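You operate a simulated robot arm through the tools that you are given. There is no shell and no other tool. Be economical: measure what you need, move in short steps, check, and stop when the job is done.

Carry out the task below with a simulated two-armed robot. There is one attempt and no reset: what you move stays moved.

JOB
Hold the white bowl on the white counter steady with one hand and put the white onion bulb in it with the other.

It is judged by the outcome, as a careful person would: the job done as asked, and still so three seconds after it is handed in. It fails if anything else is knocked over, pushed out of place, dropped, spilled or broken.

ROBOT AND FRAMES
Two 6-joint arms with two-finger grippers on one trunk, on a base that drives. Base frame: it is fixed to the floor where the robot stands at the start and does not move with it; the origin is under the middle of the robot, x ahead of it, y to its left, z up; the surface under the hand at the start is at about z = 0.8. Readings come in m, rad, newtons and seconds.
The left shoulder is at the start at [0.07, 0.176, 0.795], the right one opposite. With the tool pointing down near the work surface each hand reaches from about 0.5 to 0.74 m from the robot's upright axis, wherever it stands, measured 20 degrees to its own side. Places, roughly: white bowl [2.5, -2, 1]; white onion bulb (4x4x5 cm) [0.5, -0.1, 0.8]. Payload 2.45 kg a hand.
The TCP of each hand is the grasp point between the finger pads, 0.026 m short of the fingertips. In the tool frame z runs along the fingers and y along their closing line. Largest opening 0.096 m; the body of the gripper starts 0.069 m behind the TCP.
Orientation is that of the tool frame in the base frame, as a unit quaternion [w, x, y, z]. With the fingers straight down and closing along the base's y, the tool's x points along the base's -x, its y along +y and its z along -z.

CONTROLS
- The arms move only by the tool nudge_tool. It takes "left_commands", "right_commands" or both (then of equal length, played together; a hand with none holds still); each is a list of rows, each a list of 3 entries, a list of its own where there are three numbers: the shift along the tool's x, y, z in m, then the turn, a rotation vector about the tool's x, y, z in rad, then the opening in per cent of the stroke, from 0 (shut) to 100 (fully open). In form: [[[x, y, z], [ax, ay, az], hand], ...]. A call has 1 to 8 rows; each row shifts and turns the commanded pose from where the row before left it, along the tool's axes as they then stand. A row lasts 0.2 s, in which the tool goes at most 0.05 m and 0.15 rad; a call with a longer step from one row to the next is refused whole, and so is a gripper value outside its range. A pose out of reach is approached as far as the arm can. The call stops where the force on the tool passes 40 N (or 10 N more than at its start, if that is more) or the arm is blocked; 0.2 s more then pass. Each finger halts on what it meets, pressing with about 42 N; the grip force reading is that of the motor and also rises with nothing between the fingers. The clock runs only during rows and for 0.2 s after the last one: add rows that do not move to give the fingers time. The reply holds the time, the measured pose of the TCP, the force on the tool along the base axes, the opening and the grip force, in the units named above and with some noise, with the torque about the TCP (base axes, N m) and any sound that the robot's microphone picked up.
- Cameras (640 x 400 px; columns grow to the right, rows downward): "scene" is now at [0.1409, -0.0196, 1.135]; the picture's right is [-0.20, -0.98, 0.00], its down [-0.40, 0.08, -0.91] and it looks along [0.89, -0.19, -0.41] (base axes); focal length 255 px, centre (320, 200). "left" rides on the left gripper at [0.082, -0.003, -0.098] in its tool frame; the picture's right is [0.04, 1.00, 0.00], its down [-0.73, 0.03, -0.68] and it looks along [-0.68, 0.03, 0.73] (tool axes); focal length 256 px, centre (320, 200). "right" rides on the right gripper at [0.082, 0.003, -0.098] in its tool frame; the picture's right is [-0.04, 1.00, 0.00], its down [-0.73, -0.03, -0.68] and it looks along [-0.68, -0.03, 0.73] (tool axes); focal length 256 px, centre (320, 200).
- capture(camera): a new picture of that camera. The clock stands still meanwhile.
- move_column(by): slides the trunk up (or, below 0, down) by that many m; the arms and the scene camera ride with it, the base frame stays. It gives what a move gives, with no picture.
- drive_base(legs): drives the robot by 1 to 6 legs, each [ahead, left, turn to the left] in m, m and rad, along the robot's own axes; the way and the turn of a leg run together, so that a leg with both is an arc; at most 1.5 m and 3.142 rad a leg. The arms and the cameras ride along, it lands a little off, and it stops where it bumps. It gives what a move gives.
- aim_head(pan, tilt): turns the head with the scene camera to pan (to the left, within 1.501 rad either way) and tilt (down, from -0.506 to 1.204), counted from straight ahead of the robot. It gives what a move gives.
- locate(camera, pixels): there is no depth. For up to 12 entries [column, row, z] of the newest picture of that camera ("zoom" is the newest enlarged one), the place [x, y] in the base frame at which the ray of that pixel passes the height z, good to about 0.002 m. The clock stands still meanwhile.
- inspect(camera, box): a new picture of the part [left, top, right, bottom] of that camera's present view, enlarged. The clock stands still meanwhile.
- job_done(): hands the job in; it is judged then, once.

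Work in short steps. Measure before you move; look again where a grasp or a placing could have gone wrong, and mend it. You have 80 turns and 58 pictures in all, those below and enlarged ones among them. Open the grippers and draw the arms clear of the work before you hand the job in, unless the task says otherwise; then end with one line.

The tools are called after "Call:" by a JSON object that holds its "fn" and its "kwargs". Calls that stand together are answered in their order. nudge_tool: Moves the arms, as the interface text tells. Its arguments: {"type":"object","properties":{"left_commands":{"type":"array","items":{"type":"array"}},"right_commands":{"type":"array","items":{"type":"array"}}},"required":[]} The other tools are called the same way: move_column (by) slides the trunk up or down; drive_base (legs) drives the base; aim_head (pan, tilt) turns the head that bears the scene camera; capture (camera) takes a picture; locate (camera, pixels) gives the place at which the rays of pixels pass given heights; inspect (camera, box) takes an enlarged picture of a part of a camera's view; job_done () hands the job in.

At the start:

```text
clock: 0.0
left_eef_pos: [0.541, 0.1721, 1.0605]
left_ee_rot: [0.0, 0.001, 1.0, 0.0]
left_force: [0.0, 0.1, 0.0]
left_ft_torque: [0.01, -0.01, -0.03]
left_opening: 0.0961
left_gripper_force: 0.1
right_eef_pos: [0.499, -0.3557, 1.0405]
right_ee_rot: [0.001, 0.0, 1.0, 0.0]
right_force: [0.5, 0.3, -0.3]
right_ft_torque: [0.0, -0.01, 0.0]
right_opening: 0.0961
right_gripper_force: 0.0
trunk travel left (down, up): [-0.28, 0.56]
robot x, y, heading: [-0.0001, -0.0008, -0.005]
head pan, tilt: [-0.204, 0.419]
```

scene: 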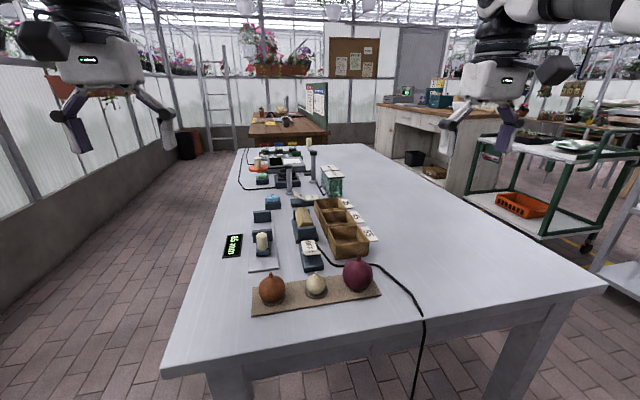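
right: 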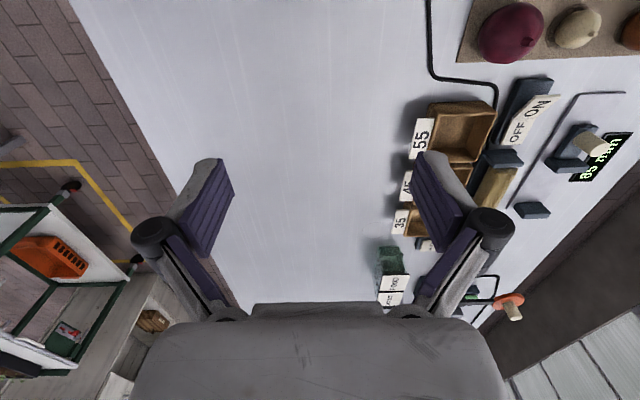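
left: 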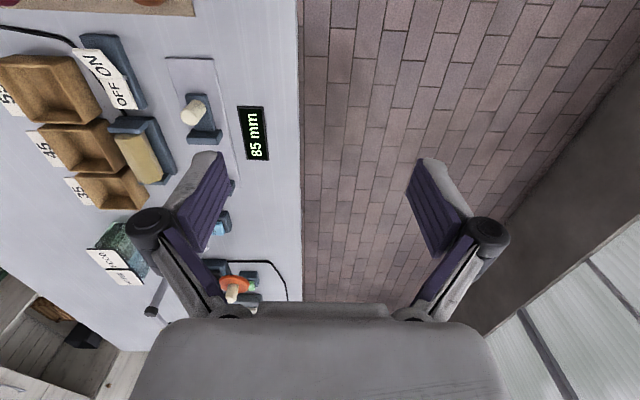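

The white onion sits at about (316,285) on a mat between a brown and a red one. I locate it and zoom in.

Call:
{"fn": "inspect", "kwargs": {"camera": "scene", "box": [230, 230, 400, 336]}}

Call:
{"fn": "locate", "kwargs": {"camera": "scene", "pixels": [[316, 285, 0.83], [272, 289, 0.83], [357, 274, 0.84], [316, 297, 0.805], [310, 256, 0.82], [345, 240, 0.84]]}}

Call:
{"fn": "aim_head", "kwargs": {"pan": -0.7, "tilt": 0.3}}

Call:
{"fn": "capture", "kwargs": {"camera": "scene"}}

```text
3.76 times, centred on (315, 283) of scene
```

zoom: 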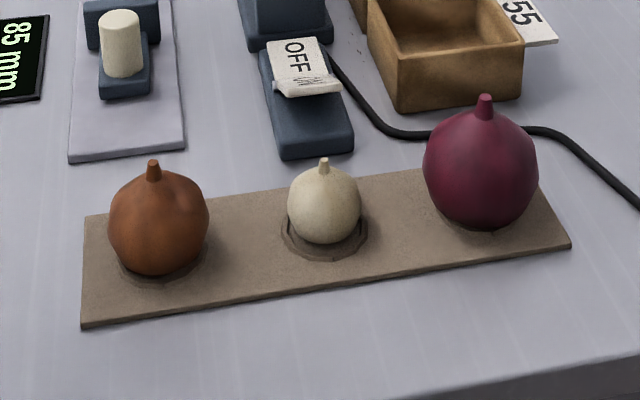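

```text
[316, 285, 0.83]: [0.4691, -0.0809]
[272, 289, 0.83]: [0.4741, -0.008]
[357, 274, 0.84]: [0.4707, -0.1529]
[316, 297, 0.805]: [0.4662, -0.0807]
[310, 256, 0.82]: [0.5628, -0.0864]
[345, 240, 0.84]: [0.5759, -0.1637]
```

```text
clock: 0.9
left_eef_pos: [0.5421, 0.1723, 1.0607]
left_ee_rot: [0.001, 0.0, 1.0, 0.0]
left_force: [0.1, 0.4, -0.3]
left_ft_torque: [0.01, 0.0, 0.05]
left_opening: 0.096
left_gripper_force: 0.1
right_eef_pos: [0.4986, -0.3548, 1.0401]
right_ee_rot: [0.0, 0.001, 1.0, 0.001]
right_force: [0.3, -0.3, -0.5]
right_ft_torque: [-0.02, 0.03, -0.02]
right_opening: 0.0962
right_gripper_force: 0.1
trunk travel left (down, up): [-0.28, 0.56]
robot x, y, heading: [0.0019, -0.0009, 0.001]
head pan, tilt: [-0.7, 0.3]
```

```text
53 pictures are left
```

scene: 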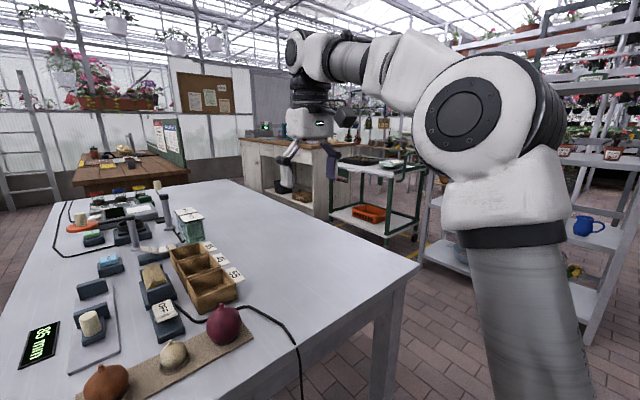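

The onion is at about (0.469, -0.081), with neighbours 7 cm to either side in y, so I'll close along x. I back up a little and move left to bring it into the right hand's reach.

Call:
{"fn": "drive_base", "kwargs": {"legs": [[-0.1, 0.1, 0]]}}

Call:
{"fn": "aim_head", "kwargs": {"pan": -0.3, "tilt": 0.6}}

Call:
{"fn": "nudge_tool", "kwargs": {"right_commands": [[[0, 0, 0], [0, 0, 0.15], 70], [[0, 0, 0], [0, 0, 0.15], 70], [[0, 0, 0], [0, 0, 0.15], 70], [[0, 0, 0], [0, 0, 0.15], 70], [[0, 0, 0], [0, 0, 0.15], 70], [[0, 0, 0], [0, 0, 0.15], 70], [[0, 0, 0], [0, 0, 0.15], 70], [[0, 0, 0], [0, 0, 0.15], 70]]}}

Call:
{"fn": "capture", "kwargs": {"camera": "scene"}}

```text
clock: 2.3
left_eef_pos: [0.4439, 0.272, 1.0613]
left_ee_rot: [0.001, 0.0, 1.0, -0.001]
left_force: [-0.5, 0.0, -0.3]
left_ft_torque: [-0.04, -0.02, 0.01]
left_opening: 0.0958
left_gripper_force: 0.0
right_eef_pos: [0.4004, -0.2544, 1.0416]
right_ee_rot: [0.0, 0.0, 1.0, 0.0]
right_force: [0.0, 0.6, 1.1]
right_ft_torque: [-0.02, -0.06, 0.02]
right_opening: 0.096
right_gripper_force: 0.1
trunk travel left (down, up): [-0.28, 0.56]
robot x, y, heading: [-0.1002, 0.1022, -0.004]
head pan, tilt: [-0.7, 0.3]
```

```text
clock: 3.1
left_eef_pos: [0.4428, 0.2718, 1.0602]
left_ee_rot: [0.0, 0.0, 1.0, -0.001]
left_force: [-0.1, -0.9, -0.3]
left_ft_torque: [-0.01, 0.02, 0.02]
left_opening: 0.096
left_gripper_force: 0.0
right_eef_pos: [0.3991, -0.2571, 1.0418]
right_ee_rot: [0.0, 0.0, 1.0, 0.0]
right_force: [0.5, 0.3, 0.5]
right_ft_torque: [0.01, 0.0, 0.04]
right_opening: 0.096
right_gripper_force: 0.1
trunk travel left (down, up): [-0.28, 0.56]
robot x, y, heading: [-0.0981, 0.1017, -0.003]
head pan, tilt: [-0.3, 0.6]
```

```text
clock: 4.9
left_eef_pos: [0.4448, 0.2705, 1.0607]
left_ee_rot: [0.0, 0.0, 1.0, 0.0]
left_force: [0.1, -0.2, 0.7]
left_ft_torque: [0.01, 0.01, -0.02]
left_opening: 0.0959
left_gripper_force: 0.0
right_eef_pos: [0.4016, -0.256, 1.04]
right_ee_rot: [-0.001, 0.565, 0.825, 0.0]
right_force: [0.4, 0.0, -0.5]
right_ft_torque: [-0.01, 0.02, -0.03]
right_opening: 0.0672
right_gripper_force: 0.1
trunk travel left (down, up): [-0.28, 0.56]
robot x, y, heading: [-0.0972, 0.1, -0.0]
head pan, tilt: [-0.3, 0.6]
```

```text
52 pictures are left
```

scene: 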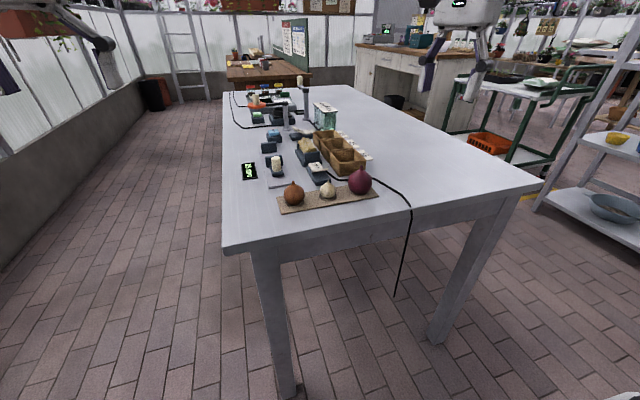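

Checking the onion's position from this new view and the mat's location.

Call:
{"fn": "inspect", "kwargs": {"camera": "scene", "box": [240, 140, 400, 240]}}

Call:
{"fn": "locate", "kwargs": {"camera": "scene", "pixels": [[327, 188, 0.83], [294, 194, 0.83], [360, 182, 0.84], [327, 198, 0.805], [320, 184, 0.8]]}}

```text
4.00 times, centred on (320, 190) of scene
```

zoom: 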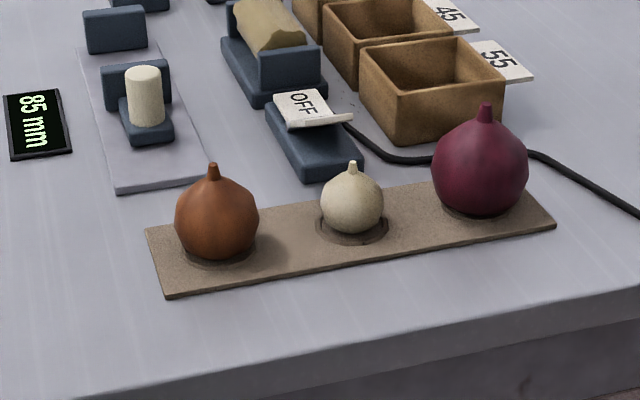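

```text
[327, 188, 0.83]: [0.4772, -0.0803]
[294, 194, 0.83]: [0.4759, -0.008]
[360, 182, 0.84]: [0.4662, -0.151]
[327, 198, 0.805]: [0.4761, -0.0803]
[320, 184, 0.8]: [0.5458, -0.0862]
```

I refine with the zoom: onion body centre (352,205), its foot, and the switch's near edge.

Call:
{"fn": "locate", "kwargs": {"camera": "zoom", "pixels": [[352, 203, 0.825], [321, 200, 0.825], [384, 200, 0.825], [352, 235, 0.806], [354, 163, 0.85], [310, 180, 0.8], [360, 165, 0.8], [162, 290, 0.8], [555, 228, 0.8], [352, 245, 0.805]]}}

Call:
{"fn": "nudge_tool", "kwargs": {"right_commands": [[[0, 0, 0], [0, 0, 0.15], 70], [[0, 0, 0], [0, 0, 0.15], 70], [[0, 0, 0], [0, 0, 0.07], 70], [[0, 0, 0], [0, 0, 0], 70]]}}

```text
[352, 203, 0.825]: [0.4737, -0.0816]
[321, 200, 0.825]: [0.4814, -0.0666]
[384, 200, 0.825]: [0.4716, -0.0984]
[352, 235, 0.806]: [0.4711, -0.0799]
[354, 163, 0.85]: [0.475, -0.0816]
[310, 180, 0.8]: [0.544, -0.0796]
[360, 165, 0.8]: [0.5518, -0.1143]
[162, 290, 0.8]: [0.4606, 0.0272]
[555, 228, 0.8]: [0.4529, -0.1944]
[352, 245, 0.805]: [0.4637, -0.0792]
```

```text
clock: 5.9
left_eef_pos: [0.4441, 0.271, 1.0607]
left_ee_rot: [0.0, 0.0, 1.0, 0.0]
left_force: [-0.8, -0.3, -0.1]
left_ft_torque: [0.0, 0.03, -0.02]
left_opening: 0.096
left_gripper_force: 0.1
right_eef_pos: [0.4005, -0.2565, 1.0414]
right_ee_rot: [0.0, 0.707, 0.707, 0.0]
right_force: [0.1, -0.5, 0.0]
right_ft_torque: [-0.02, 0.03, -0.02]
right_opening: 0.0672
right_gripper_force: 0.0
trunk travel left (down, up): [-0.28, 0.56]
robot x, y, heading: [-0.0984, 0.0989, 0.0]
head pan, tilt: [-0.3, 0.6]
```

Onion is about 3.3 cm wide, centre (0.474, -0.081). Tool x = base +y, tool y = base +x, so I move above it and look with the right camera.

Call:
{"fn": "nudge_tool", "kwargs": {"right_commands": [[[0.044, 0.018, 0], [0, 0, 0], 70], [[0.044, 0.018, 0], [0, 0, 0], 70], [[0.044, 0.019, 0], [0, 0, 0], 70], [[0.044, 0.019, 0], [0, 0, 0], 70], [[0, 0, 0.045], [0, 0, 0], 70], [[0, 0, 0.045], [0, 0, 0], 70], [[0, 0, 0], [0, 0, 0], 70]]}}

Call:
{"fn": "capture", "kwargs": {"camera": "right"}}

Call:
{"fn": "inspect", "kwargs": {"camera": "scene", "box": [240, 110, 400, 210]}}

```text
clock: 7.5
left_eef_pos: [0.4425, 0.2712, 1.0621]
left_ee_rot: [0.0, 0.001, 1.0, 0.0]
left_force: [1.0, 0.9, -0.2]
left_ft_torque: [-0.01, -0.04, 0.01]
left_opening: 0.0962
left_gripper_force: 0.1
right_eef_pos: [0.4725, -0.0787, 0.9514]
right_ee_rot: [0.0, 0.707, 0.708, 0.0]
right_force: [0.0, 0.1, -0.3]
right_ft_torque: [0.01, -0.04, 0.02]
right_opening: 0.0673
right_gripper_force: 0.1
trunk travel left (down, up): [-0.28, 0.56]
robot x, y, heading: [-0.0979, 0.0983, -0.0]
head pan, tilt: [-0.3, 0.6]
```

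```text
50 pictures are left
```

right: 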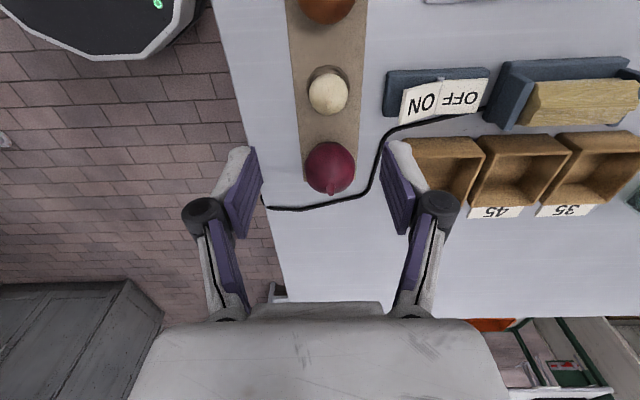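

```text
4.00 times, centred on (320, 160) of scene
```

zoom: 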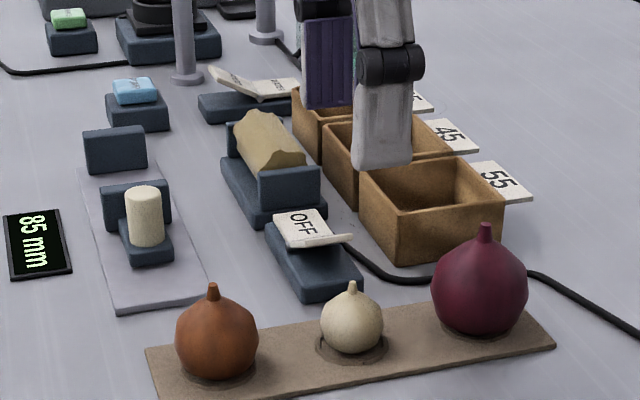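

The right camera sees the onion at (328,93); I cross-check its position.

Call:
{"fn": "locate", "kwargs": {"camera": "right", "pixels": [[328, 93, 0.825], [308, 93, 0.825], [349, 93, 0.825], [330, 168, 0.83], [386, 93, 0.82], [295, 100, 0.805]]}}

```text
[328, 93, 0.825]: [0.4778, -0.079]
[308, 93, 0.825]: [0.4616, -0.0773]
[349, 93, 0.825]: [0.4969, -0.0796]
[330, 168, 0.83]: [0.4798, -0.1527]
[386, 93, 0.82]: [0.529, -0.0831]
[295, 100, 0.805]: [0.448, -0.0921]
```

Centre (0.477, -0.080); I correct 4 mm and descend, still open.

Call:
{"fn": "nudge_tool", "kwargs": {"right_commands": [[[-0.001, 0.0045, 0.03], [0, 0, 0], 70], [[0, 0, 0.04], [0, 0, 0], 70], [[0, 0, 0.03], [0, 0, 0], 70], [[0, 0, 0.021], [0, 0, 0], 70], [[0, 0, 0], [0, 0, 0], 70]]}}

Call:
{"fn": "inspect", "kwargs": {"camera": "scene", "box": [260, 130, 400, 218]}}

```text
clock: 8.7
left_eef_pos: [0.4436, 0.2709, 1.0605]
left_ee_rot: [0.0, 0.0, 1.0, 0.0]
left_force: [1.0, -0.4, 0.3]
left_ft_torque: [0.02, -0.03, -0.01]
left_opening: 0.0959
left_gripper_force: 0.1
right_eef_pos: [0.4792, -0.0764, 0.8324]
right_ee_rot: [0.0, 0.706, 0.708, 0.0]
right_force: [0.3, -0.3, 0.0]
right_ft_torque: [0.01, -0.01, 0.0]
right_opening: 0.0674
right_gripper_force: 0.1
trunk travel left (down, up): [-0.28, 0.56]
robot x, y, heading: [-0.0967, 0.1002, -0.0]
head pan, tilt: [-0.3, 0.6]
```

```text
4.55 times, centred on (330, 174) of scene
```

zoom: 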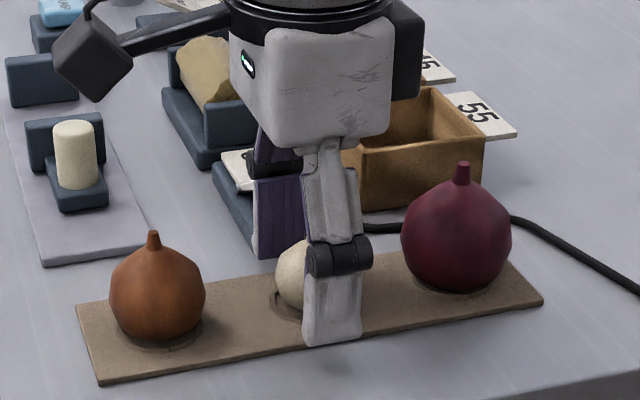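

Fingers straddle the onion with no contact. Shift 3 mm in y, 3 mm lower, and close.

Call:
{"fn": "nudge_tool", "kwargs": {"right_commands": [[[-0.003, -0.001, 0.004], [0, 0, 0], 70], [[0, 0, 0], [0, 0, 0], 50], [[0, 0, 0], [0, 0, 0], 25], [[0, 0, 0], [0, 0, 0], 20], [[0, 0, 0], [0, 0, 0], 20]]}}

```text
clock: 9.9
left_eef_pos: [0.4391, 0.2721, 1.063]
left_ee_rot: [0.002, 0.001, 1.0, -0.001]
left_force: [0.7, 0.2, -0.1]
left_ft_torque: [0.01, -0.01, 0.0]
left_opening: 0.096
left_gripper_force: 0.0
right_eef_pos: [0.4745, -0.0821, 0.8299]
right_ee_rot: [0.003, 0.706, 0.708, 0.003]
right_force: [-4.0, -3.0, 36.1]
right_ft_torque: [-0.12, 0.83, 0.11]
right_opening: 0.0297
right_gripper_force: 41.3
trunk travel left (down, up): [-0.28, 0.56]
robot x, y, heading: [-0.0951, 0.1002, -0.001]
head pan, tilt: [-0.3, 0.6]
```

Grip at 0.030 m with 41 N; fingertips press on the mat somewhat. I lift straight up gently and check.

Call:
{"fn": "nudge_tool", "kwargs": {"right_commands": [[[0, 0, -0.005], [0, 0, 0], 20], [[0, 0, -0.03], [0, 0, 0], 20], [[0, 0, -0.04], [0, 0, 0], 20], [[0, 0, -0.04], [0, 0, 0], 20], [[0, 0, -0.04], [0, 0, 0], 20], [[0, 0, -0.04], [0, 0, 0], 20]]}}

Call:
{"fn": "capture", "kwargs": {"camera": "right"}}

Call:
{"fn": "capture", "kwargs": {"camera": "scene"}}

```text
clock: 11.3
left_eef_pos: [0.4449, 0.2715, 1.0609]
left_ee_rot: [0.0, 0.0, 1.0, 0.0]
left_force: [-0.2, -0.4, -1.0]
left_ft_torque: [-0.03, 0.01, 0.01]
left_opening: 0.0959
left_gripper_force: 0.1
right_eef_pos: [0.4783, -0.0813, 1.02]
right_ee_rot: [0.001, 0.706, 0.708, 0.0]
right_force: [0.2, 1.0, -1.2]
right_ft_torque: [-0.02, -0.01, -0.02]
right_opening: 0.0298
right_gripper_force: 41.3
trunk travel left (down, up): [-0.28, 0.56]
robot x, y, heading: [-0.0983, 0.1025, 0.002]
head pan, tilt: [-0.3, 0.6]
```

```text
47 pictures are left
```

right: 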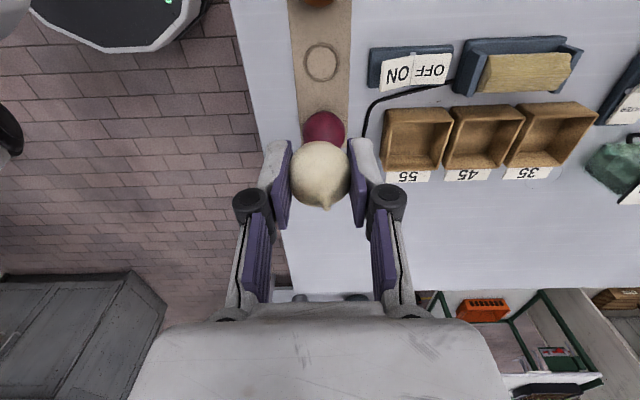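

```text
46 pictures are left
```

scene: 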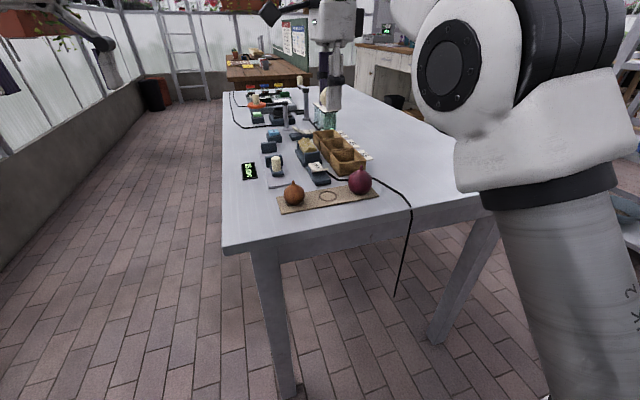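

Onion is firmly held and the neighbours are undisturbed. Now I back away from the table and survey to the right for the route and the bowl.

Call:
{"fn": "drive_base", "kwargs": {"legs": [[-0.35, 0, 0]]}}

Call:
{"fn": "aim_head", "kwargs": {"pan": -1.0, "tilt": 0.2}}

Call:
{"fn": "capture", "kwargs": {"camera": "scene"}}

```text
clock: 13.6
left_eef_pos: [0.0985, 0.2741, 1.0618]
left_ee_rot: [0.0, -0.003, 1.0, -0.001]
left_force: [-0.2, -0.1, 0.9]
left_ft_torque: [0.04, -0.01, -0.01]
left_opening: 0.0961
left_gripper_force: 0.2
right_eef_pos: [0.1351, -0.0779, 1.0214]
right_ee_rot: [0.001, 0.704, 0.71, 0.0]
right_force: [0.1, -0.1, 0.2]
right_ft_torque: [0.0, -0.03, 0.04]
right_opening: 0.0299
right_gripper_force: 42.2
trunk travel left (down, up): [-0.28, 0.56]
robot x, y, heading: [-0.4405, 0.0983, 0.008]
head pan, tilt: [-0.3, 0.6]
```

```text
clock: 14.6
left_eef_pos: [0.0995, 0.2738, 1.06]
left_ee_rot: [0.0, -0.005, 1.0, -0.001]
left_force: [0.1, -0.8, -0.7]
left_ft_torque: [0.0, 0.05, -0.01]
left_opening: 0.096
left_gripper_force: 0.0
right_eef_pos: [0.1369, -0.0777, 1.0211]
right_ee_rot: [0.001, 0.703, 0.711, 0.0]
right_force: [0.2, 0.5, -0.6]
right_ft_torque: [0.01, -0.01, -0.03]
right_opening: 0.0302
right_gripper_force: 42.1
trunk travel left (down, up): [-0.28, 0.56]
robot x, y, heading: [-0.441, 0.0967, 0.01]
head pan, tilt: [-1.0, 0.201]
```

```text
45 pictures are left
```

scene: 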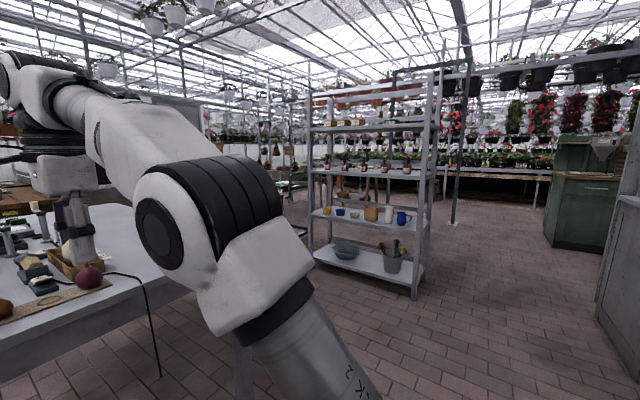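

A grey shelf stands to the right, a cart and white counter further. I measure floor points of the shelf and where the bowl's bearing falls.

Call:
{"fn": "locate", "kwargs": {"camera": "scene", "pixels": [[415, 298, 0], [313, 260, 0], [330, 243, 0], [430, 263, 0], [597, 300, 0], [640, 380, 0], [550, 246, 0], [195, 292, 0.8], [453, 222, 0]]}}

Call:
{"fn": "aim_head", "kwargs": {"pan": -0.65, "tilt": 0.15}}

Call:
{"fn": "capture", "kwargs": {"camera": "scene"}}

```text
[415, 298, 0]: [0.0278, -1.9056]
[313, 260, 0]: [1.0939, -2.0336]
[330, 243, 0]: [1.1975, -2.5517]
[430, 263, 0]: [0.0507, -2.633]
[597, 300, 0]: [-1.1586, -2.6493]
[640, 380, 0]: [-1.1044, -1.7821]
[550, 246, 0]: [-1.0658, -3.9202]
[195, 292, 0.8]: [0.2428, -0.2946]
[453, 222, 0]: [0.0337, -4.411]
```

```text
clock: 15.5
left_eef_pos: [0.099, 0.2734, 1.0595]
left_ee_rot: [0.0, -0.005, 1.0, 0.0]
left_force: [0.0, 0.3, -0.2]
left_ft_torque: [-0.01, -0.01, 0.0]
left_opening: 0.0958
left_gripper_force: 0.1
right_eef_pos: [0.137, -0.0777, 1.0201]
right_ee_rot: [0.0, 0.704, 0.71, 0.0]
right_force: [0.6, -0.3, -0.5]
right_ft_torque: [0.03, 0.02, 0.01]
right_opening: 0.0299
right_gripper_force: 41.8
trunk travel left (down, up): [-0.28, 0.56]
robot x, y, heading: [-0.443, 0.1003, 0.007]
head pan, tilt: [-0.649, 0.15]
```

```text
44 pictures are left
```

scene: 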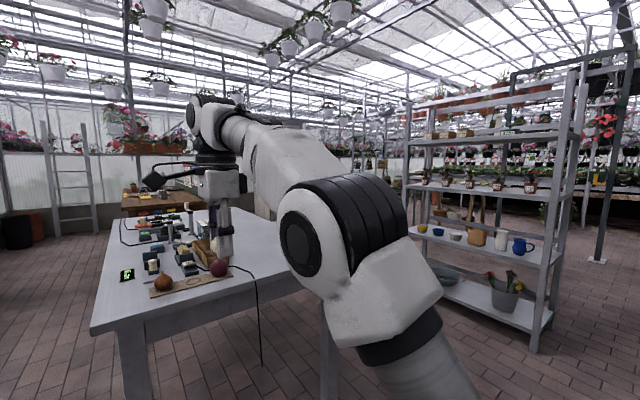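

The shelf spans x 0.03–1.1 with its front at y≈-1.9, the table's right edge is y≈-0.6. I strafe right to y≈-1.2, behind both, and look down that corridor.

Call:
{"fn": "drive_base", "kwargs": {"legs": [[0, -1.3, 0]]}}

Call:
{"fn": "aim_head", "kwargs": {"pan": -0.1, "tilt": 0.3}}

Call:
{"fn": "capture", "kwargs": {"camera": "scene"}}

```text
clock: 22.2
left_eef_pos: [0.1238, -1.06, 1.0603]
left_ee_rot: [0.001, -0.017, 1.0, 0.0]
left_force: [-0.1, -0.3, 0.5]
left_ft_torque: [0.04, 0.0, -0.01]
left_opening: 0.0961
left_gripper_force: 0.1
right_eef_pos: [0.1705, -1.4123, 1.0212]
right_ee_rot: [0.0, 0.694, 0.72, 0.0]
right_force: [-0.1, -0.7, -0.9]
right_ft_torque: [0.01, 0.0, -0.01]
right_opening: 0.0304
right_gripper_force: 42.3
trunk travel left (down, up): [-0.28, 0.56]
robot x, y, heading: [-0.4102, -1.2437, 0.03]
head pan, tilt: [-0.649, 0.15]
```

```text
clock: 23.2
left_eef_pos: [0.1236, -1.0605, 1.0618]
left_ee_rot: [0.0, -0.017, 1.0, 0.0]
left_force: [-0.1, 0.4, -0.3]
left_ft_torque: [-0.04, -0.02, -0.01]
left_opening: 0.0961
left_gripper_force: 0.1
right_eef_pos: [0.17, -1.4099, 1.0202]
right_ee_rot: [-0.001, 0.694, 0.72, 0.0]
right_force: [-0.2, 0.3, -0.7]
right_ft_torque: [-0.02, 0.0, 0.01]
right_opening: 0.0304
right_gripper_force: 42.4
trunk travel left (down, up): [-0.28, 0.56]
robot x, y, heading: [-0.4128, -1.2507, 0.034]
head pan, tilt: [-0.099, 0.3]
```

```text
43 pictures are left
```

scene: 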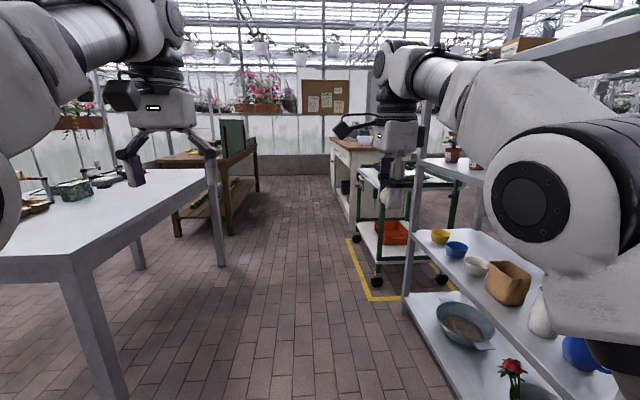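

Corridor is clear down to the cart (parked in a yellow-taped spot) and the white counter behind it at (370,160). I zoom there.

Call:
{"fn": "inspect", "kwargs": {"camera": "scene", "box": [320, 100, 480, 200]}}

Call:
{"fn": "locate", "kwargs": {"camera": "scene", "pixels": [[371, 298, 0], [348, 238, 0], [352, 233, 0], [442, 283, 0], [405, 315, 0], [378, 284, 0], [332, 140, 0.95], [220, 264, 0]]}}

```text
4.00 times, centred on (400, 150) of scene
```

zoom: 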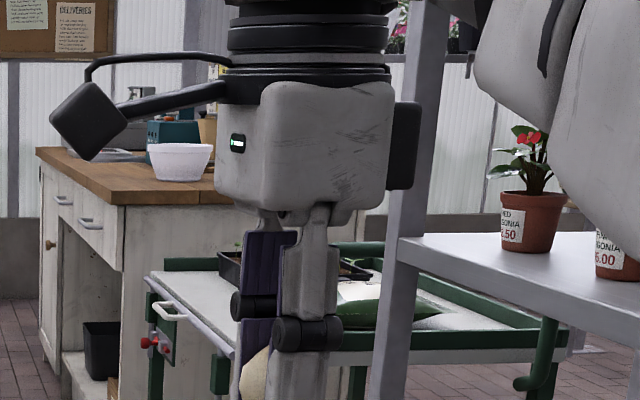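

```text
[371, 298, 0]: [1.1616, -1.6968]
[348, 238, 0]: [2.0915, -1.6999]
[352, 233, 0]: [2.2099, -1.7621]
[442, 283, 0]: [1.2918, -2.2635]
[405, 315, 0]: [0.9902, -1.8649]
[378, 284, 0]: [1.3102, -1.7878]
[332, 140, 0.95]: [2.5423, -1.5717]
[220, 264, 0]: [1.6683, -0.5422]
```

The bowl sits at zoom (180,160) near the counter's near end; the drawer side faces the corridor (y≈-1.65). I drive down the corridor, then look again.

Call:
{"fn": "drive_base", "kwargs": {"legs": [[0, 0.08, -0.034], [1.4, 0, 0], [0.45, 0, 0]]}}

Call:
{"fn": "aim_head", "kwargs": {"pan": -0.7, "tilt": 0.3}}

Call:
{"fn": "capture", "kwargs": {"camera": "scene"}}

```text
clock: 33.0
left_eef_pos: [1.9457, -0.9726, 1.0611]
left_ee_rot: [0.0, -0.005, 1.0, 0.0]
left_force: [-0.3, -0.1, 0.5]
left_ft_torque: [0.0, 0.0, 0.0]
left_opening: 0.0959
left_gripper_force: 0.1
right_eef_pos: [1.9849, -1.3238, 1.0215]
right_ee_rot: [0.0, 0.703, 0.712, 0.001]
right_force: [0.3, 0.5, -0.1]
right_ft_torque: [0.02, 0.04, -0.02]
right_opening: 0.0306
right_gripper_force: 41.8
trunk travel left (down, up): [-0.28, 0.56]
robot x, y, heading: [1.4025, -1.1481, 0.012]
head pan, tilt: [-0.099, 0.3]
```

```text
clock: 34.0
left_eef_pos: [1.946, -0.9726, 1.0603]
left_ee_rot: [0.0, -0.005, 1.0, 0.0]
left_force: [1.3, -0.3, -0.5]
left_ft_torque: [0.01, 0.01, -0.02]
left_opening: 0.0959
left_gripper_force: 0.0
right_eef_pos: [1.9819, -1.3246, 1.0206]
right_ee_rot: [0.0, 0.703, 0.712, 0.0]
right_force: [-0.1, 0.8, -0.6]
right_ft_torque: [0.03, -0.04, 0.0]
right_opening: 0.0308
right_gripper_force: 41.8
trunk travel left (down, up): [-0.28, 0.56]
robot x, y, heading: [1.4023, -1.1516, 0.012]
head pan, tilt: [-0.7, 0.3]
```

```text
41 pictures are left
```

scene: 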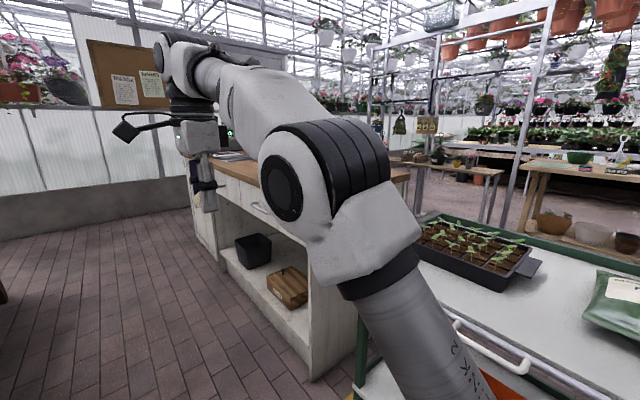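

The arm blocks the view, so I measure the counter's edge, raise the trunk for clearance, drive on and turn to face the counter.

Call:
{"fn": "locate", "kwargs": {"camera": "scene", "pixels": [[312, 380, 0], [203, 243, 0], [220, 263, 0], [350, 395, 0]]}}

Call:
{"fn": "move_column", "kwargs": {"by": 0.2}}

Call:
{"fn": "drive_base", "kwargs": {"legs": [[0.95, 0.1, 0], [0, 0, -0.8]]}}

Call:
{"fn": "aim_head", "kwargs": {"pan": -0.7, "tilt": 0.5}}

Call:
{"fn": "capture", "kwargs": {"camera": "scene"}}

```text
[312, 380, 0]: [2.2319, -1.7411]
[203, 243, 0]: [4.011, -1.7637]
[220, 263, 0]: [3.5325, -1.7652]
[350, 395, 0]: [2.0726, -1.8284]
```

```text
clock: 36.2
left_eef_pos: [1.9446, -0.9721, 1.2598]
left_ee_rot: [0.0, -0.005, 1.0, 0.0]
left_force: [-0.1, -0.4, 0.3]
left_ft_torque: [-0.04, 0.01, 0.02]
left_opening: 0.0957
left_gripper_force: 0.0
right_eef_pos: [1.9834, -1.3239, 1.22]
right_ee_rot: [0.0, 0.703, 0.711, 0.0]
right_force: [-0.1, 0.8, -0.2]
right_ft_torque: [0.04, -0.01, 0.01]
right_opening: 0.0307
right_gripper_force: 41.3
trunk travel left (down, up): [-0.48, 0.36]
robot x, y, heading: [1.4042, -1.1489, 0.011]
head pan, tilt: [-0.7, 0.3]
```

```text
clock: 43.2
left_eef_pos: [2.8364, -1.2989, 1.2619]
left_ee_rot: [0.001, 0.383, 0.924, -0.001]
left_force: [-0.1, -1.1, 0.1]
left_ft_torque: [0.01, 0.02, 0.01]
left_opening: 0.0959
left_gripper_force: 0.1
right_eef_pos: [2.6107, -1.5719, 1.2198]
right_ee_rot: [0.001, 0.924, 0.383, 0.0]
right_force: [0.3, 0.0, -1.0]
right_ft_torque: [-0.01, 0.03, 0.0]
right_opening: 0.0307
right_gripper_force: 42.3
trunk travel left (down, up): [-0.48, 0.36]
robot x, y, heading: [2.3277, -1.0366, -0.785]
head pan, tilt: [-0.7, 0.3]
```

```text
clock: 43.9
left_eef_pos: [2.8354, -1.2988, 1.2611]
left_ee_rot: [-0.001, 0.383, 0.924, -0.001]
left_force: [-0.2, 0.1, 1.3]
left_ft_torque: [-0.03, 0.02, 0.03]
left_opening: 0.096
left_gripper_force: 0.0
right_eef_pos: [2.6111, -1.5727, 1.2214]
right_ee_rot: [-0.001, 0.924, 0.383, 0.0]
right_force: [0.2, -0.4, -0.4]
right_ft_torque: [0.01, 0.0, -0.02]
right_opening: 0.0308
right_gripper_force: 42.0
trunk travel left (down, up): [-0.48, 0.36]
robot x, y, heading: [2.3316, -1.0352, -0.783]
head pan, tilt: [-0.7, 0.499]
```

```text
40 pictures are left
```

scene: 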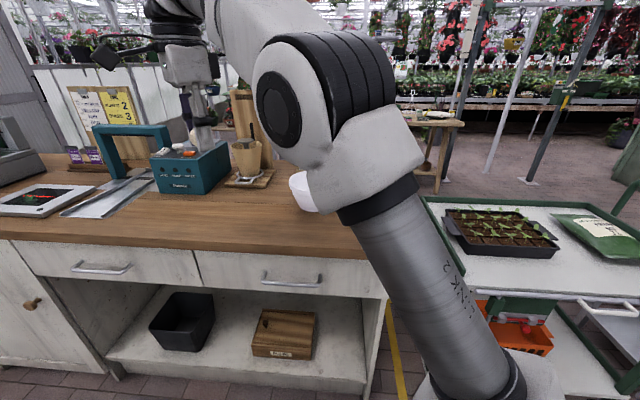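

Bowl is partly visible at (302,192), right of the pot and toolbox. I finish turning to face the counter and look down.

Call:
{"fn": "drive_base", "kwargs": {"legs": [[0, 0, -0.787]]}}

Call:
{"fn": "aim_head", "kwargs": {"pan": 0.0, "tilt": 0.5}}

Call:
{"fn": "capture", "kwargs": {"camera": "scene"}}

```text
clock: 46.4
left_eef_pos: [2.4961, -1.5805, 1.2613]
left_ee_rot: [0.001, 0.712, 0.703, 0.0]
left_force: [-0.2, 0.0, -0.4]
left_ft_torque: [0.01, 0.0, 0.04]
left_opening: 0.0961
left_gripper_force: 0.0
right_eef_pos: [2.1439, -1.6106, 1.2201]
right_ee_rot: [0.0, 1.0, -0.005, 0.001]
right_force: [1.0, -0.2, -0.5]
right_ft_torque: [-0.03, -0.01, 0.02]
right_opening: 0.031
right_gripper_force: 41.8
trunk travel left (down, up): [-0.48, 0.36]
robot x, y, heading: [2.3282, -1.0405, -1.586]
head pan, tilt: [-0.7, 0.499]
```

```text
clock: 47.5
left_eef_pos: [2.4966, -1.5805, 1.2602]
left_ee_rot: [0.0, 0.711, 0.703, 0.0]
left_force: [0.5, 0.5, 0.3]
left_ft_torque: [0.0, 0.0, -0.02]
left_opening: 0.0957
left_gripper_force: 0.0
right_eef_pos: [2.1441, -1.6103, 1.2202]
right_ee_rot: [0.0, 1.0, -0.003, 0.001]
right_force: [-0.1, -0.2, -1.0]
right_ft_torque: [0.04, 0.0, 0.02]
right_opening: 0.0309
right_gripper_force: 42.4
trunk travel left (down, up): [-0.48, 0.36]
robot x, y, heading: [2.3279, -1.0338, -1.585]
head pan, tilt: [0.0, 0.499]
```

```text
39 pictures are left
```

scene: 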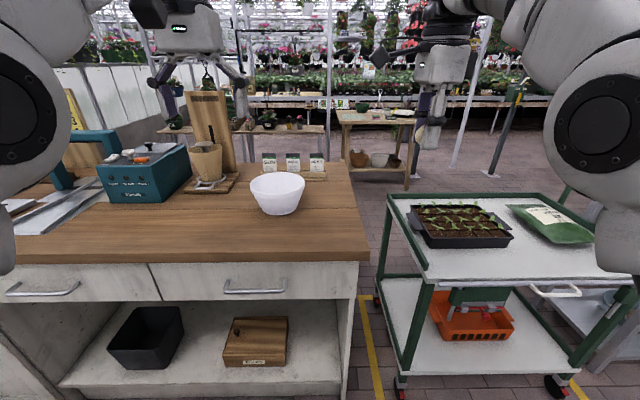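

Clear view: bowl centred at about (277,192). I zoom in and take the left hand camera to triangulate the counter height.

Call:
{"fn": "inspect", "kwargs": {"camera": "scene", "box": [180, 130, 372, 250]}}

Call:
{"fn": "capture", "kwargs": {"camera": "left"}}

Call:
{"fn": "capture", "kwargs": {"camera": "right"}}

```text
3.33 times, centred on (276, 190) of scene
```

zoom: 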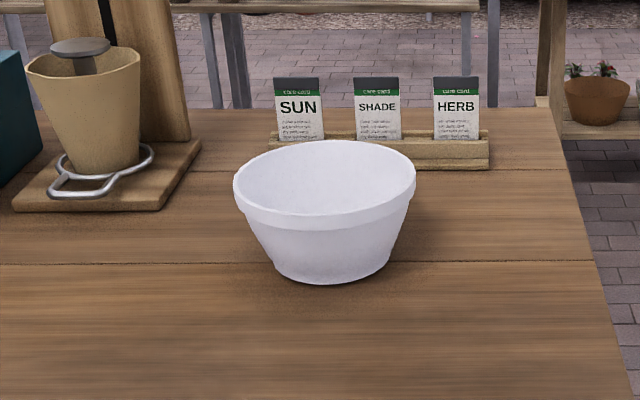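

```text
37 pictures are left
```

left: 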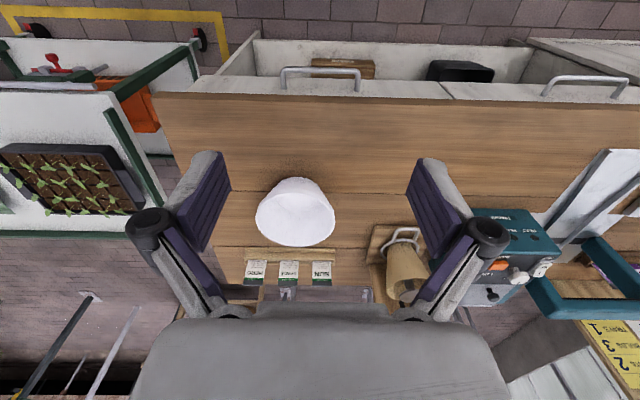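

```text
36 pictures are left
```

right: 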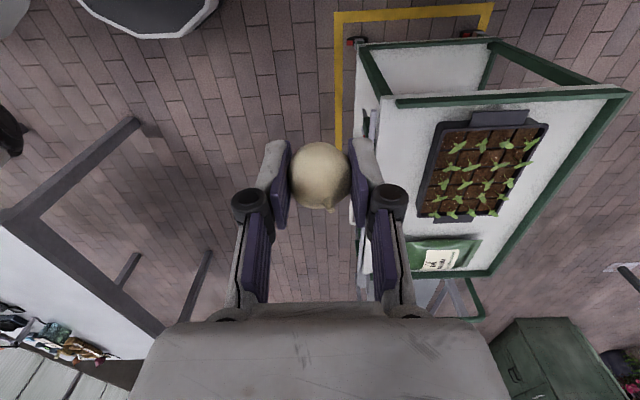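

Triangulating: counter's near corner (scene (367,261); left (158,93)) and bowl rim at several heights.

Call:
{"fn": "locate", "kwargs": {"camera": "scene", "pixels": [[367, 261, 0.85], [367, 261, 0.9], [367, 261, 0.95], [347, 163, 0.9], [347, 163, 0.85]]}}

Call:
{"fn": "locate", "kwargs": {"camera": "left", "pixels": [[158, 93, 0.85], [158, 93, 0.9], [158, 93, 0.95], [256, 212, 1.0], [335, 214, 1.0], [296, 247, 1.0], [296, 185, 1.0], [256, 212, 0.95], [335, 214, 0.95], [296, 247, 0.95], [296, 188, 0.95]]}}

Call:
{"fn": "locate", "kwargs": {"camera": "zoom", "pixels": [[233, 181, 1.0], [416, 180, 1.0], [326, 141, 1.0], [322, 216, 1.0], [233, 181, 0.95], [416, 180, 0.95], [326, 141, 0.95], [322, 216, 0.95], [332, 284, 0.9], [273, 265, 0.9], [391, 262, 0.9]]}}

```text
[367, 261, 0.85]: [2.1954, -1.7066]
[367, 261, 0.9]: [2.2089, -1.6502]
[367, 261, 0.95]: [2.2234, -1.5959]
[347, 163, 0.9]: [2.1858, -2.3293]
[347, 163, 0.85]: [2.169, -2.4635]
```

```text
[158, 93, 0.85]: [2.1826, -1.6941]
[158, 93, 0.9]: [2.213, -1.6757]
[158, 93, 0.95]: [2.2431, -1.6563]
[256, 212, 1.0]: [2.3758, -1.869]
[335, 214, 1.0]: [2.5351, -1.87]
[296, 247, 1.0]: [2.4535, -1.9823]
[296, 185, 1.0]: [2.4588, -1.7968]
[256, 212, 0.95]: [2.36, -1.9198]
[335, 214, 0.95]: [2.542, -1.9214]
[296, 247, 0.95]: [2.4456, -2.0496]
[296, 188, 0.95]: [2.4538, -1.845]
```

```text
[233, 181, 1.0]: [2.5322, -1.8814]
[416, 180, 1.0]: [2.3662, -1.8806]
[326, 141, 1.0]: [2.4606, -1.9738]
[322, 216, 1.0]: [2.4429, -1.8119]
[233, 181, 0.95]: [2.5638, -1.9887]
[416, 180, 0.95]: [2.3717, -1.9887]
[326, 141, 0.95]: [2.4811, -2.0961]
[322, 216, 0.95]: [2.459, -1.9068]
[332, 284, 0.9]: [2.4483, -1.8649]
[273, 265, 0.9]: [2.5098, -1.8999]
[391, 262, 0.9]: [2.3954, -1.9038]
```

Bowl rim is at z≈1.0, centre ≈(2.452,-1.885), radius ≈0.08, counter ≈0.91. Check the pot/board's extents before driving closer.

Call:
{"fn": "locate", "kwargs": {"camera": "zoom", "pixels": [[12, 208, 0.92], [158, 210, 0.92], [200, 148, 0.92], [140, 80, 1.02], [84, 85, 1.02], [190, 140, 0.93], [84, 110, 1.02], [80, 45, 1.06]]}}

Call:
{"fn": "locate", "kwargs": {"camera": "left", "pixels": [[368, 225, 0.92], [428, 255, 1.0], [410, 290, 1.02], [386, 290, 1.02], [385, 227, 0.92], [400, 302, 1.05]]}}

Call:
{"fn": "nudge_tool", "kwargs": {"left_commands": [[[0, -0.03, 0], [0, 0, -0.13], 100], [[0, -0.03, 0], [0, 0, -0.13], 100], [[0, -0.03, 0], [0, 0, -0.13], 100], [[0, -0.01, 0], [0, 0, -0.13], 100], [[0, 0, 0], [0.13, 0, 0], 100], [[0, 0, 0], [0.13, 0, 0], 100], [[0, 0, 0], [0.14, 0, 0], 100], [[0, 0, 0], [0, 0, 0], 100]], "right_commands": [[[0, 0, 0], [0, 0, -0.15], 20], [[0, 0, 0], [0, 0, -0.15], 20], [[0, 0, 0], [0, 0, -0.15], 20], [[0, 0, 0], [0, 0, -0.15], 20], [[0, 0, 0], [0, 0, -0.15], 20], [[0, 0, 0], [0, 0, -0.15], 20], [[0, 0, 0], [0, 0, -0.15], 20], [[0, 0, 0], [0, 0, -0.15], 20]]}}

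```text
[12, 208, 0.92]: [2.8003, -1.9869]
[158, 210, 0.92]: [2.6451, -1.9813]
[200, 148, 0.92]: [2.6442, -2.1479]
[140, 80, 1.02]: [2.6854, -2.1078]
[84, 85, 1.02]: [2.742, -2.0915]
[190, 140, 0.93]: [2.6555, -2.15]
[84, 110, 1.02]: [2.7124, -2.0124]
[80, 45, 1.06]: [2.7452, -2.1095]
```

```text
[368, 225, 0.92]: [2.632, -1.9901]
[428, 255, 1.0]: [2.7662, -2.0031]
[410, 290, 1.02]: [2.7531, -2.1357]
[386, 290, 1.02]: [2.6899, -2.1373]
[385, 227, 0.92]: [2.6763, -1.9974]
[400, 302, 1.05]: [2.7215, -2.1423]
```

```text
clock: 49.3
left_eef_pos: [2.402, -1.5826, 1.243]
left_ee_rot: [-0.101, 0.496, 0.845, -0.171]
left_force: [-0.3, 0.6, -0.4]
left_ft_torque: [-0.03, -0.01, -0.05]
left_opening: 0.0959
left_gripper_force: 0.1
left hand out of reach, approached as far as the arm can: row 2, 3, 4
right_eef_pos: [2.1426, -1.6112, 1.2201]
right_ee_rot: [0.0, 0.828, 0.561, 0.0]
right_force: [-0.3, 0.9, 0.1]
right_ft_torque: [-0.01, -0.01, -0.01]
right_opening: 0.0313
right_gripper_force: 41.7
trunk travel left (down, up): [-0.48, 0.36]
robot x, y, heading: [2.3322, -1.0367, -1.585]
head pan, tilt: [0.0, 0.499]
```

The pot and board stay at x>2.63, y<-1.98, clear of the left hand's spot. Continue turning the right wrist so its camera points away from the left hand.

Call:
{"fn": "nudge_tool", "kwargs": {"right_commands": [[[0, 0, 0], [0, 0, -0.15], 20], [[0, 0, 0], [0, 0, -0.15], 20], [[0, 0, 0], [0, 0, -0.15], 20], [[0, 0, 0], [0, 0, -0.15], 20], [[0, 0, 0], [0, 0, -0.15], 20], [[0, 0, 0], [0, 0, -0.15], 20], [[0, 0, 0], [0, 0, -0.15], 20], [[0, 0, 0], [0, 0, -0.15], 20]]}}

Call:
{"fn": "nudge_tool", "kwargs": {"right_commands": [[[0, 0, 0], [0, 0, -0.15], 20], [[0, 0, 0], [0, 0, -0.15], 20], [[0, 0, 0], [0, 0, -0.15], 20], [[0, 0, 0], [0, 0, -0.15], 20], [[0, 0, 0], [0, 0, -0.15], 20], [[0, 0, 0], [0, 0, 0], 20]]}}

Call:
{"fn": "drive_base", "kwargs": {"legs": [[0.15, 0.1, 0.014]]}}

Call:
{"fn": "capture", "kwargs": {"camera": "scene"}}

```text
clock: 51.1
left_eef_pos: [2.4028, -1.582, 1.243]
left_ee_rot: [-0.102, 0.497, 0.844, -0.172]
left_force: [0.9, 0.2, 0.4]
left_ft_torque: [-0.02, -0.01, 0.0]
left_opening: 0.0962
left_gripper_force: 0.0
right_eef_pos: [2.1438, -1.6115, 1.2199]
right_ee_rot: [0.001, 0.367, 0.93, 0.0]
right_force: [0.1, -0.9, 0.5]
right_ft_torque: [-0.01, -0.01, -0.01]
right_opening: 0.0312
right_gripper_force: 41.9
trunk travel left (down, up): [-0.48, 0.36]
robot x, y, heading: [2.3298, -1.0365, -1.587]
head pan, tilt: [0.0, 0.499]
```

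```text
clock: 52.5
left_eef_pos: [2.4019, -1.5816, 1.2415]
left_ee_rot: [-0.101, 0.497, 0.845, -0.172]
left_force: [0.2, 0.1, 0.2]
left_ft_torque: [0.01, 0.03, 0.0]
left_opening: 0.0961
left_gripper_force: 0.0
right_eef_pos: [2.143, -1.6111, 1.2211]
right_ee_rot: [0.0, 0.001, 1.0, 0.0]
right_force: [-0.8, -0.3, 0.0]
right_ft_torque: [0.01, -0.01, 0.03]
right_opening: 0.0314
right_gripper_force: 41.8
trunk travel left (down, up): [-0.48, 0.36]
robot x, y, heading: [2.3318, -1.0362, -1.587]
head pan, tilt: [0.0, 0.499]
```

```text
clock: 54.0
left_eef_pos: [2.5119, -1.7339, 1.2436]
left_ee_rot: [-0.1, 0.489, 0.849, -0.173]
left_force: [-0.6, -0.2, 0.2]
left_ft_torque: [0.01, 0.01, -0.03]
left_opening: 0.0961
left_gripper_force: 0.1
right_eef_pos: [2.2548, -1.7665, 1.2204]
right_ee_rot: [0.0, -0.006, 1.0, 0.0]
right_force: [-0.2, -0.6, 0.7]
right_ft_torque: [0.02, 0.01, 0.02]
right_opening: 0.0313
right_gripper_force: 41.9
trunk travel left (down, up): [-0.48, 0.36]
robot x, y, heading: [2.4285, -1.1915, -1.563]
head pan, tilt: [0.0, 0.499]
```

```text
35 pictures are left
```

scene: 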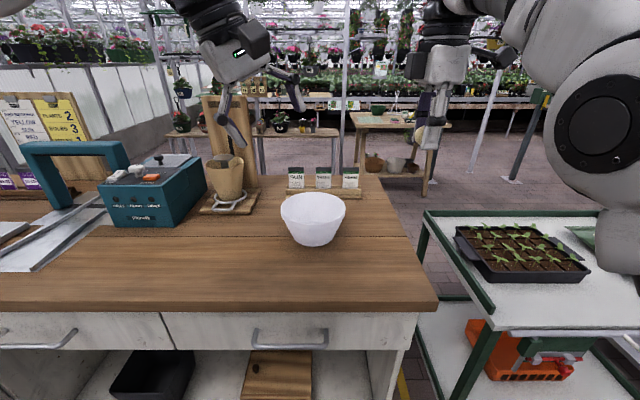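

The wrists are set. I close in another 7 cm and re-measure the bowl from here.

Call:
{"fn": "drive_base", "kwargs": {"legs": [[0.07, 0.02, 0]]}}

Call:
{"fn": "aim_head", "kwargs": {"pan": 0.0, "tilt": 0.6}}

Call:
{"fn": "inspect", "kwargs": {"camera": "scene", "box": [240, 130, 400, 230]}}

Call:
{"fn": "capture", "kwargs": {"camera": "left"}}

```text
clock: 55.0
left_eef_pos: [2.5336, -1.8056, 1.2421]
left_ee_rot: [-0.099, 0.49, 0.849, -0.172]
left_force: [-0.5, 0.0, -0.2]
left_ft_torque: [0.04, 0.02, -0.02]
left_opening: 0.096
left_gripper_force: 0.0
right_eef_pos: [2.2744, -1.8385, 1.2208]
right_ee_rot: [0.0, -0.006, 1.0, 0.0]
right_force: [0.2, -0.6, -0.6]
right_ft_torque: [0.04, 0.01, -0.04]
right_opening: 0.0311
right_gripper_force: 41.7
trunk travel left (down, up): [-0.48, 0.36]
robot x, y, heading: [2.4528, -1.2626, -1.564]
head pan, tilt: [0.0, 0.499]
```

```text
clock: 55.7
left_eef_pos: [2.5309, -1.8055, 1.2429]
left_ee_rot: [-0.099, 0.49, 0.849, -0.172]
left_force: [-0.6, 0.3, -0.6]
left_ft_torque: [0.01, 0.02, -0.02]
left_opening: 0.0959
left_gripper_force: 0.1
right_eef_pos: [2.276, -1.8387, 1.2198]
right_ee_rot: [-0.001, -0.006, 1.0, -0.001]
right_force: [-0.3, -1.2, 0.3]
right_ft_torque: [0.01, 0.0, -0.02]
right_opening: 0.0311
right_gripper_force: 42.3
trunk travel left (down, up): [-0.48, 0.36]
robot x, y, heading: [2.4566, -1.2641, -1.567]
head pan, tilt: [0.0, 0.6]
```

```text
4.00 times, centred on (320, 180) of scene
```

zoom: 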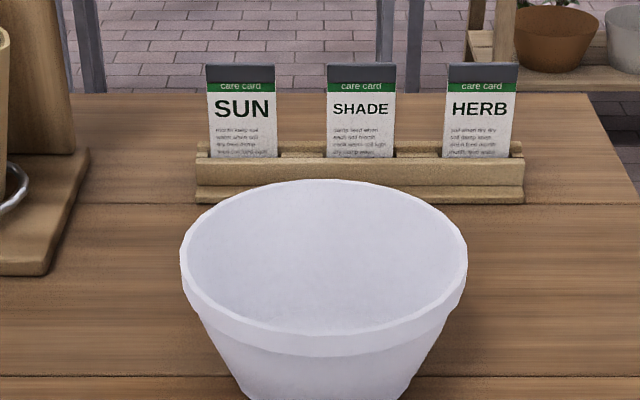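

```text
33 pictures are left
```

left: 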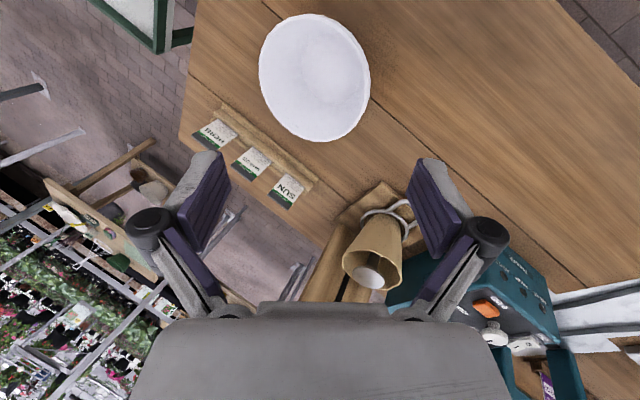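

Measuring the rim from both cameras.

Call:
{"fn": "locate", "kwargs": {"camera": "zoom", "pixels": [[181, 258, 1.0], [467, 258, 1.0], [335, 179, 1.0], [322, 335, 1.0], [181, 258, 0.98], [467, 258, 0.98], [335, 179, 0.98], [322, 335, 0.98]]}}

Call:
{"fn": "locate", "kwargs": {"camera": "left", "pixels": [[259, 67, 1.0], [371, 90, 1.0], [308, 13, 1.0], [324, 142, 1.0], [259, 67, 0.98], [371, 90, 0.98], [308, 13, 0.98], [324, 142, 0.98]]}}

```text
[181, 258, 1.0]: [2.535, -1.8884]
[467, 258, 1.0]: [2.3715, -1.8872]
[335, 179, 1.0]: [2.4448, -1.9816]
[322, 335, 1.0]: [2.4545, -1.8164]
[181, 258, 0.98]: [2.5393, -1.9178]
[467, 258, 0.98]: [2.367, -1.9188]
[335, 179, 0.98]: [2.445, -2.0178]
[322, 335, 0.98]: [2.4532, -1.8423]
```

```text
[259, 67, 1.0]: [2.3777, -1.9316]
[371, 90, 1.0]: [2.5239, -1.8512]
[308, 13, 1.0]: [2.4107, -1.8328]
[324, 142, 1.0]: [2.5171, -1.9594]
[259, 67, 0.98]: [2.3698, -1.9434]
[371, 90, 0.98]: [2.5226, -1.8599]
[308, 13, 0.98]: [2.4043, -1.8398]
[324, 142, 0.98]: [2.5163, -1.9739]
```

Both cameras agree: rim centre (2.453,-1.893), z=1.0, radius 0.082. I bring the left hand (tilted 0.4 rad outward) to a pre-grasp 12 cm back from the rim at 30° toward the robot.

Call:
{"fn": "nudge_tool", "kwargs": {"left_commands": [[[-0.00915, 0.01625, 0.0306], [0, 0, 0], 60], [[-0.00915, 0.01625, 0.0306], [0, 0, 0], 60], [[-0.00915, 0.01625, 0.0306], [0, 0, 0], 60], [[-0.00915, 0.01625, 0.0306], [0, 0, 0], 60], [[0, 0, 0], [0, 0, 0], 60]]}}

Call:
{"fn": "capture", "kwargs": {"camera": "left"}}

Call:
{"fn": "capture", "kwargs": {"camera": "scene"}}

```text
clock: 56.9
left_eef_pos: [2.5591, -1.831, 1.1056]
left_ee_rot: [-0.099, 0.491, 0.848, -0.172]
left_force: [-0.5, 0.5, 0.1]
left_ft_torque: [0.02, 0.0, -0.02]
left_opening: 0.0574
left_gripper_force: 0.1
right_eef_pos: [2.2746, -1.838, 1.2212]
right_ee_rot: [0.0, -0.005, 1.0, 0.0]
right_force: [0.2, 0.4, 0.7]
right_ft_torque: [0.0, 0.02, 0.01]
right_opening: 0.0312
right_gripper_force: 41.8
trunk travel left (down, up): [-0.48, 0.36]
robot x, y, heading: [2.4558, -1.2631, -1.566]
head pan, tilt: [0.0, 0.6]
```

```text
32 pictures are left
```

left: 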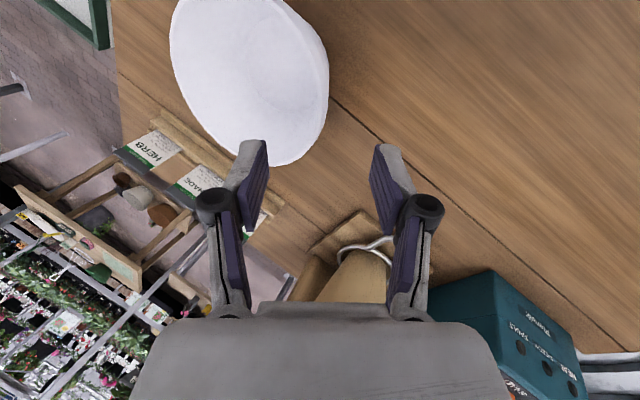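

```text
31 pictures are left
```

scene: 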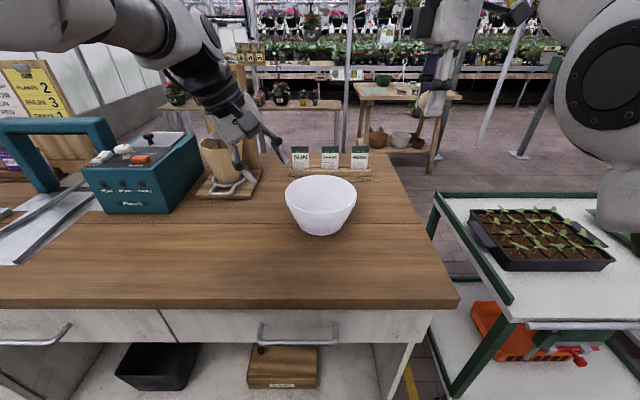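

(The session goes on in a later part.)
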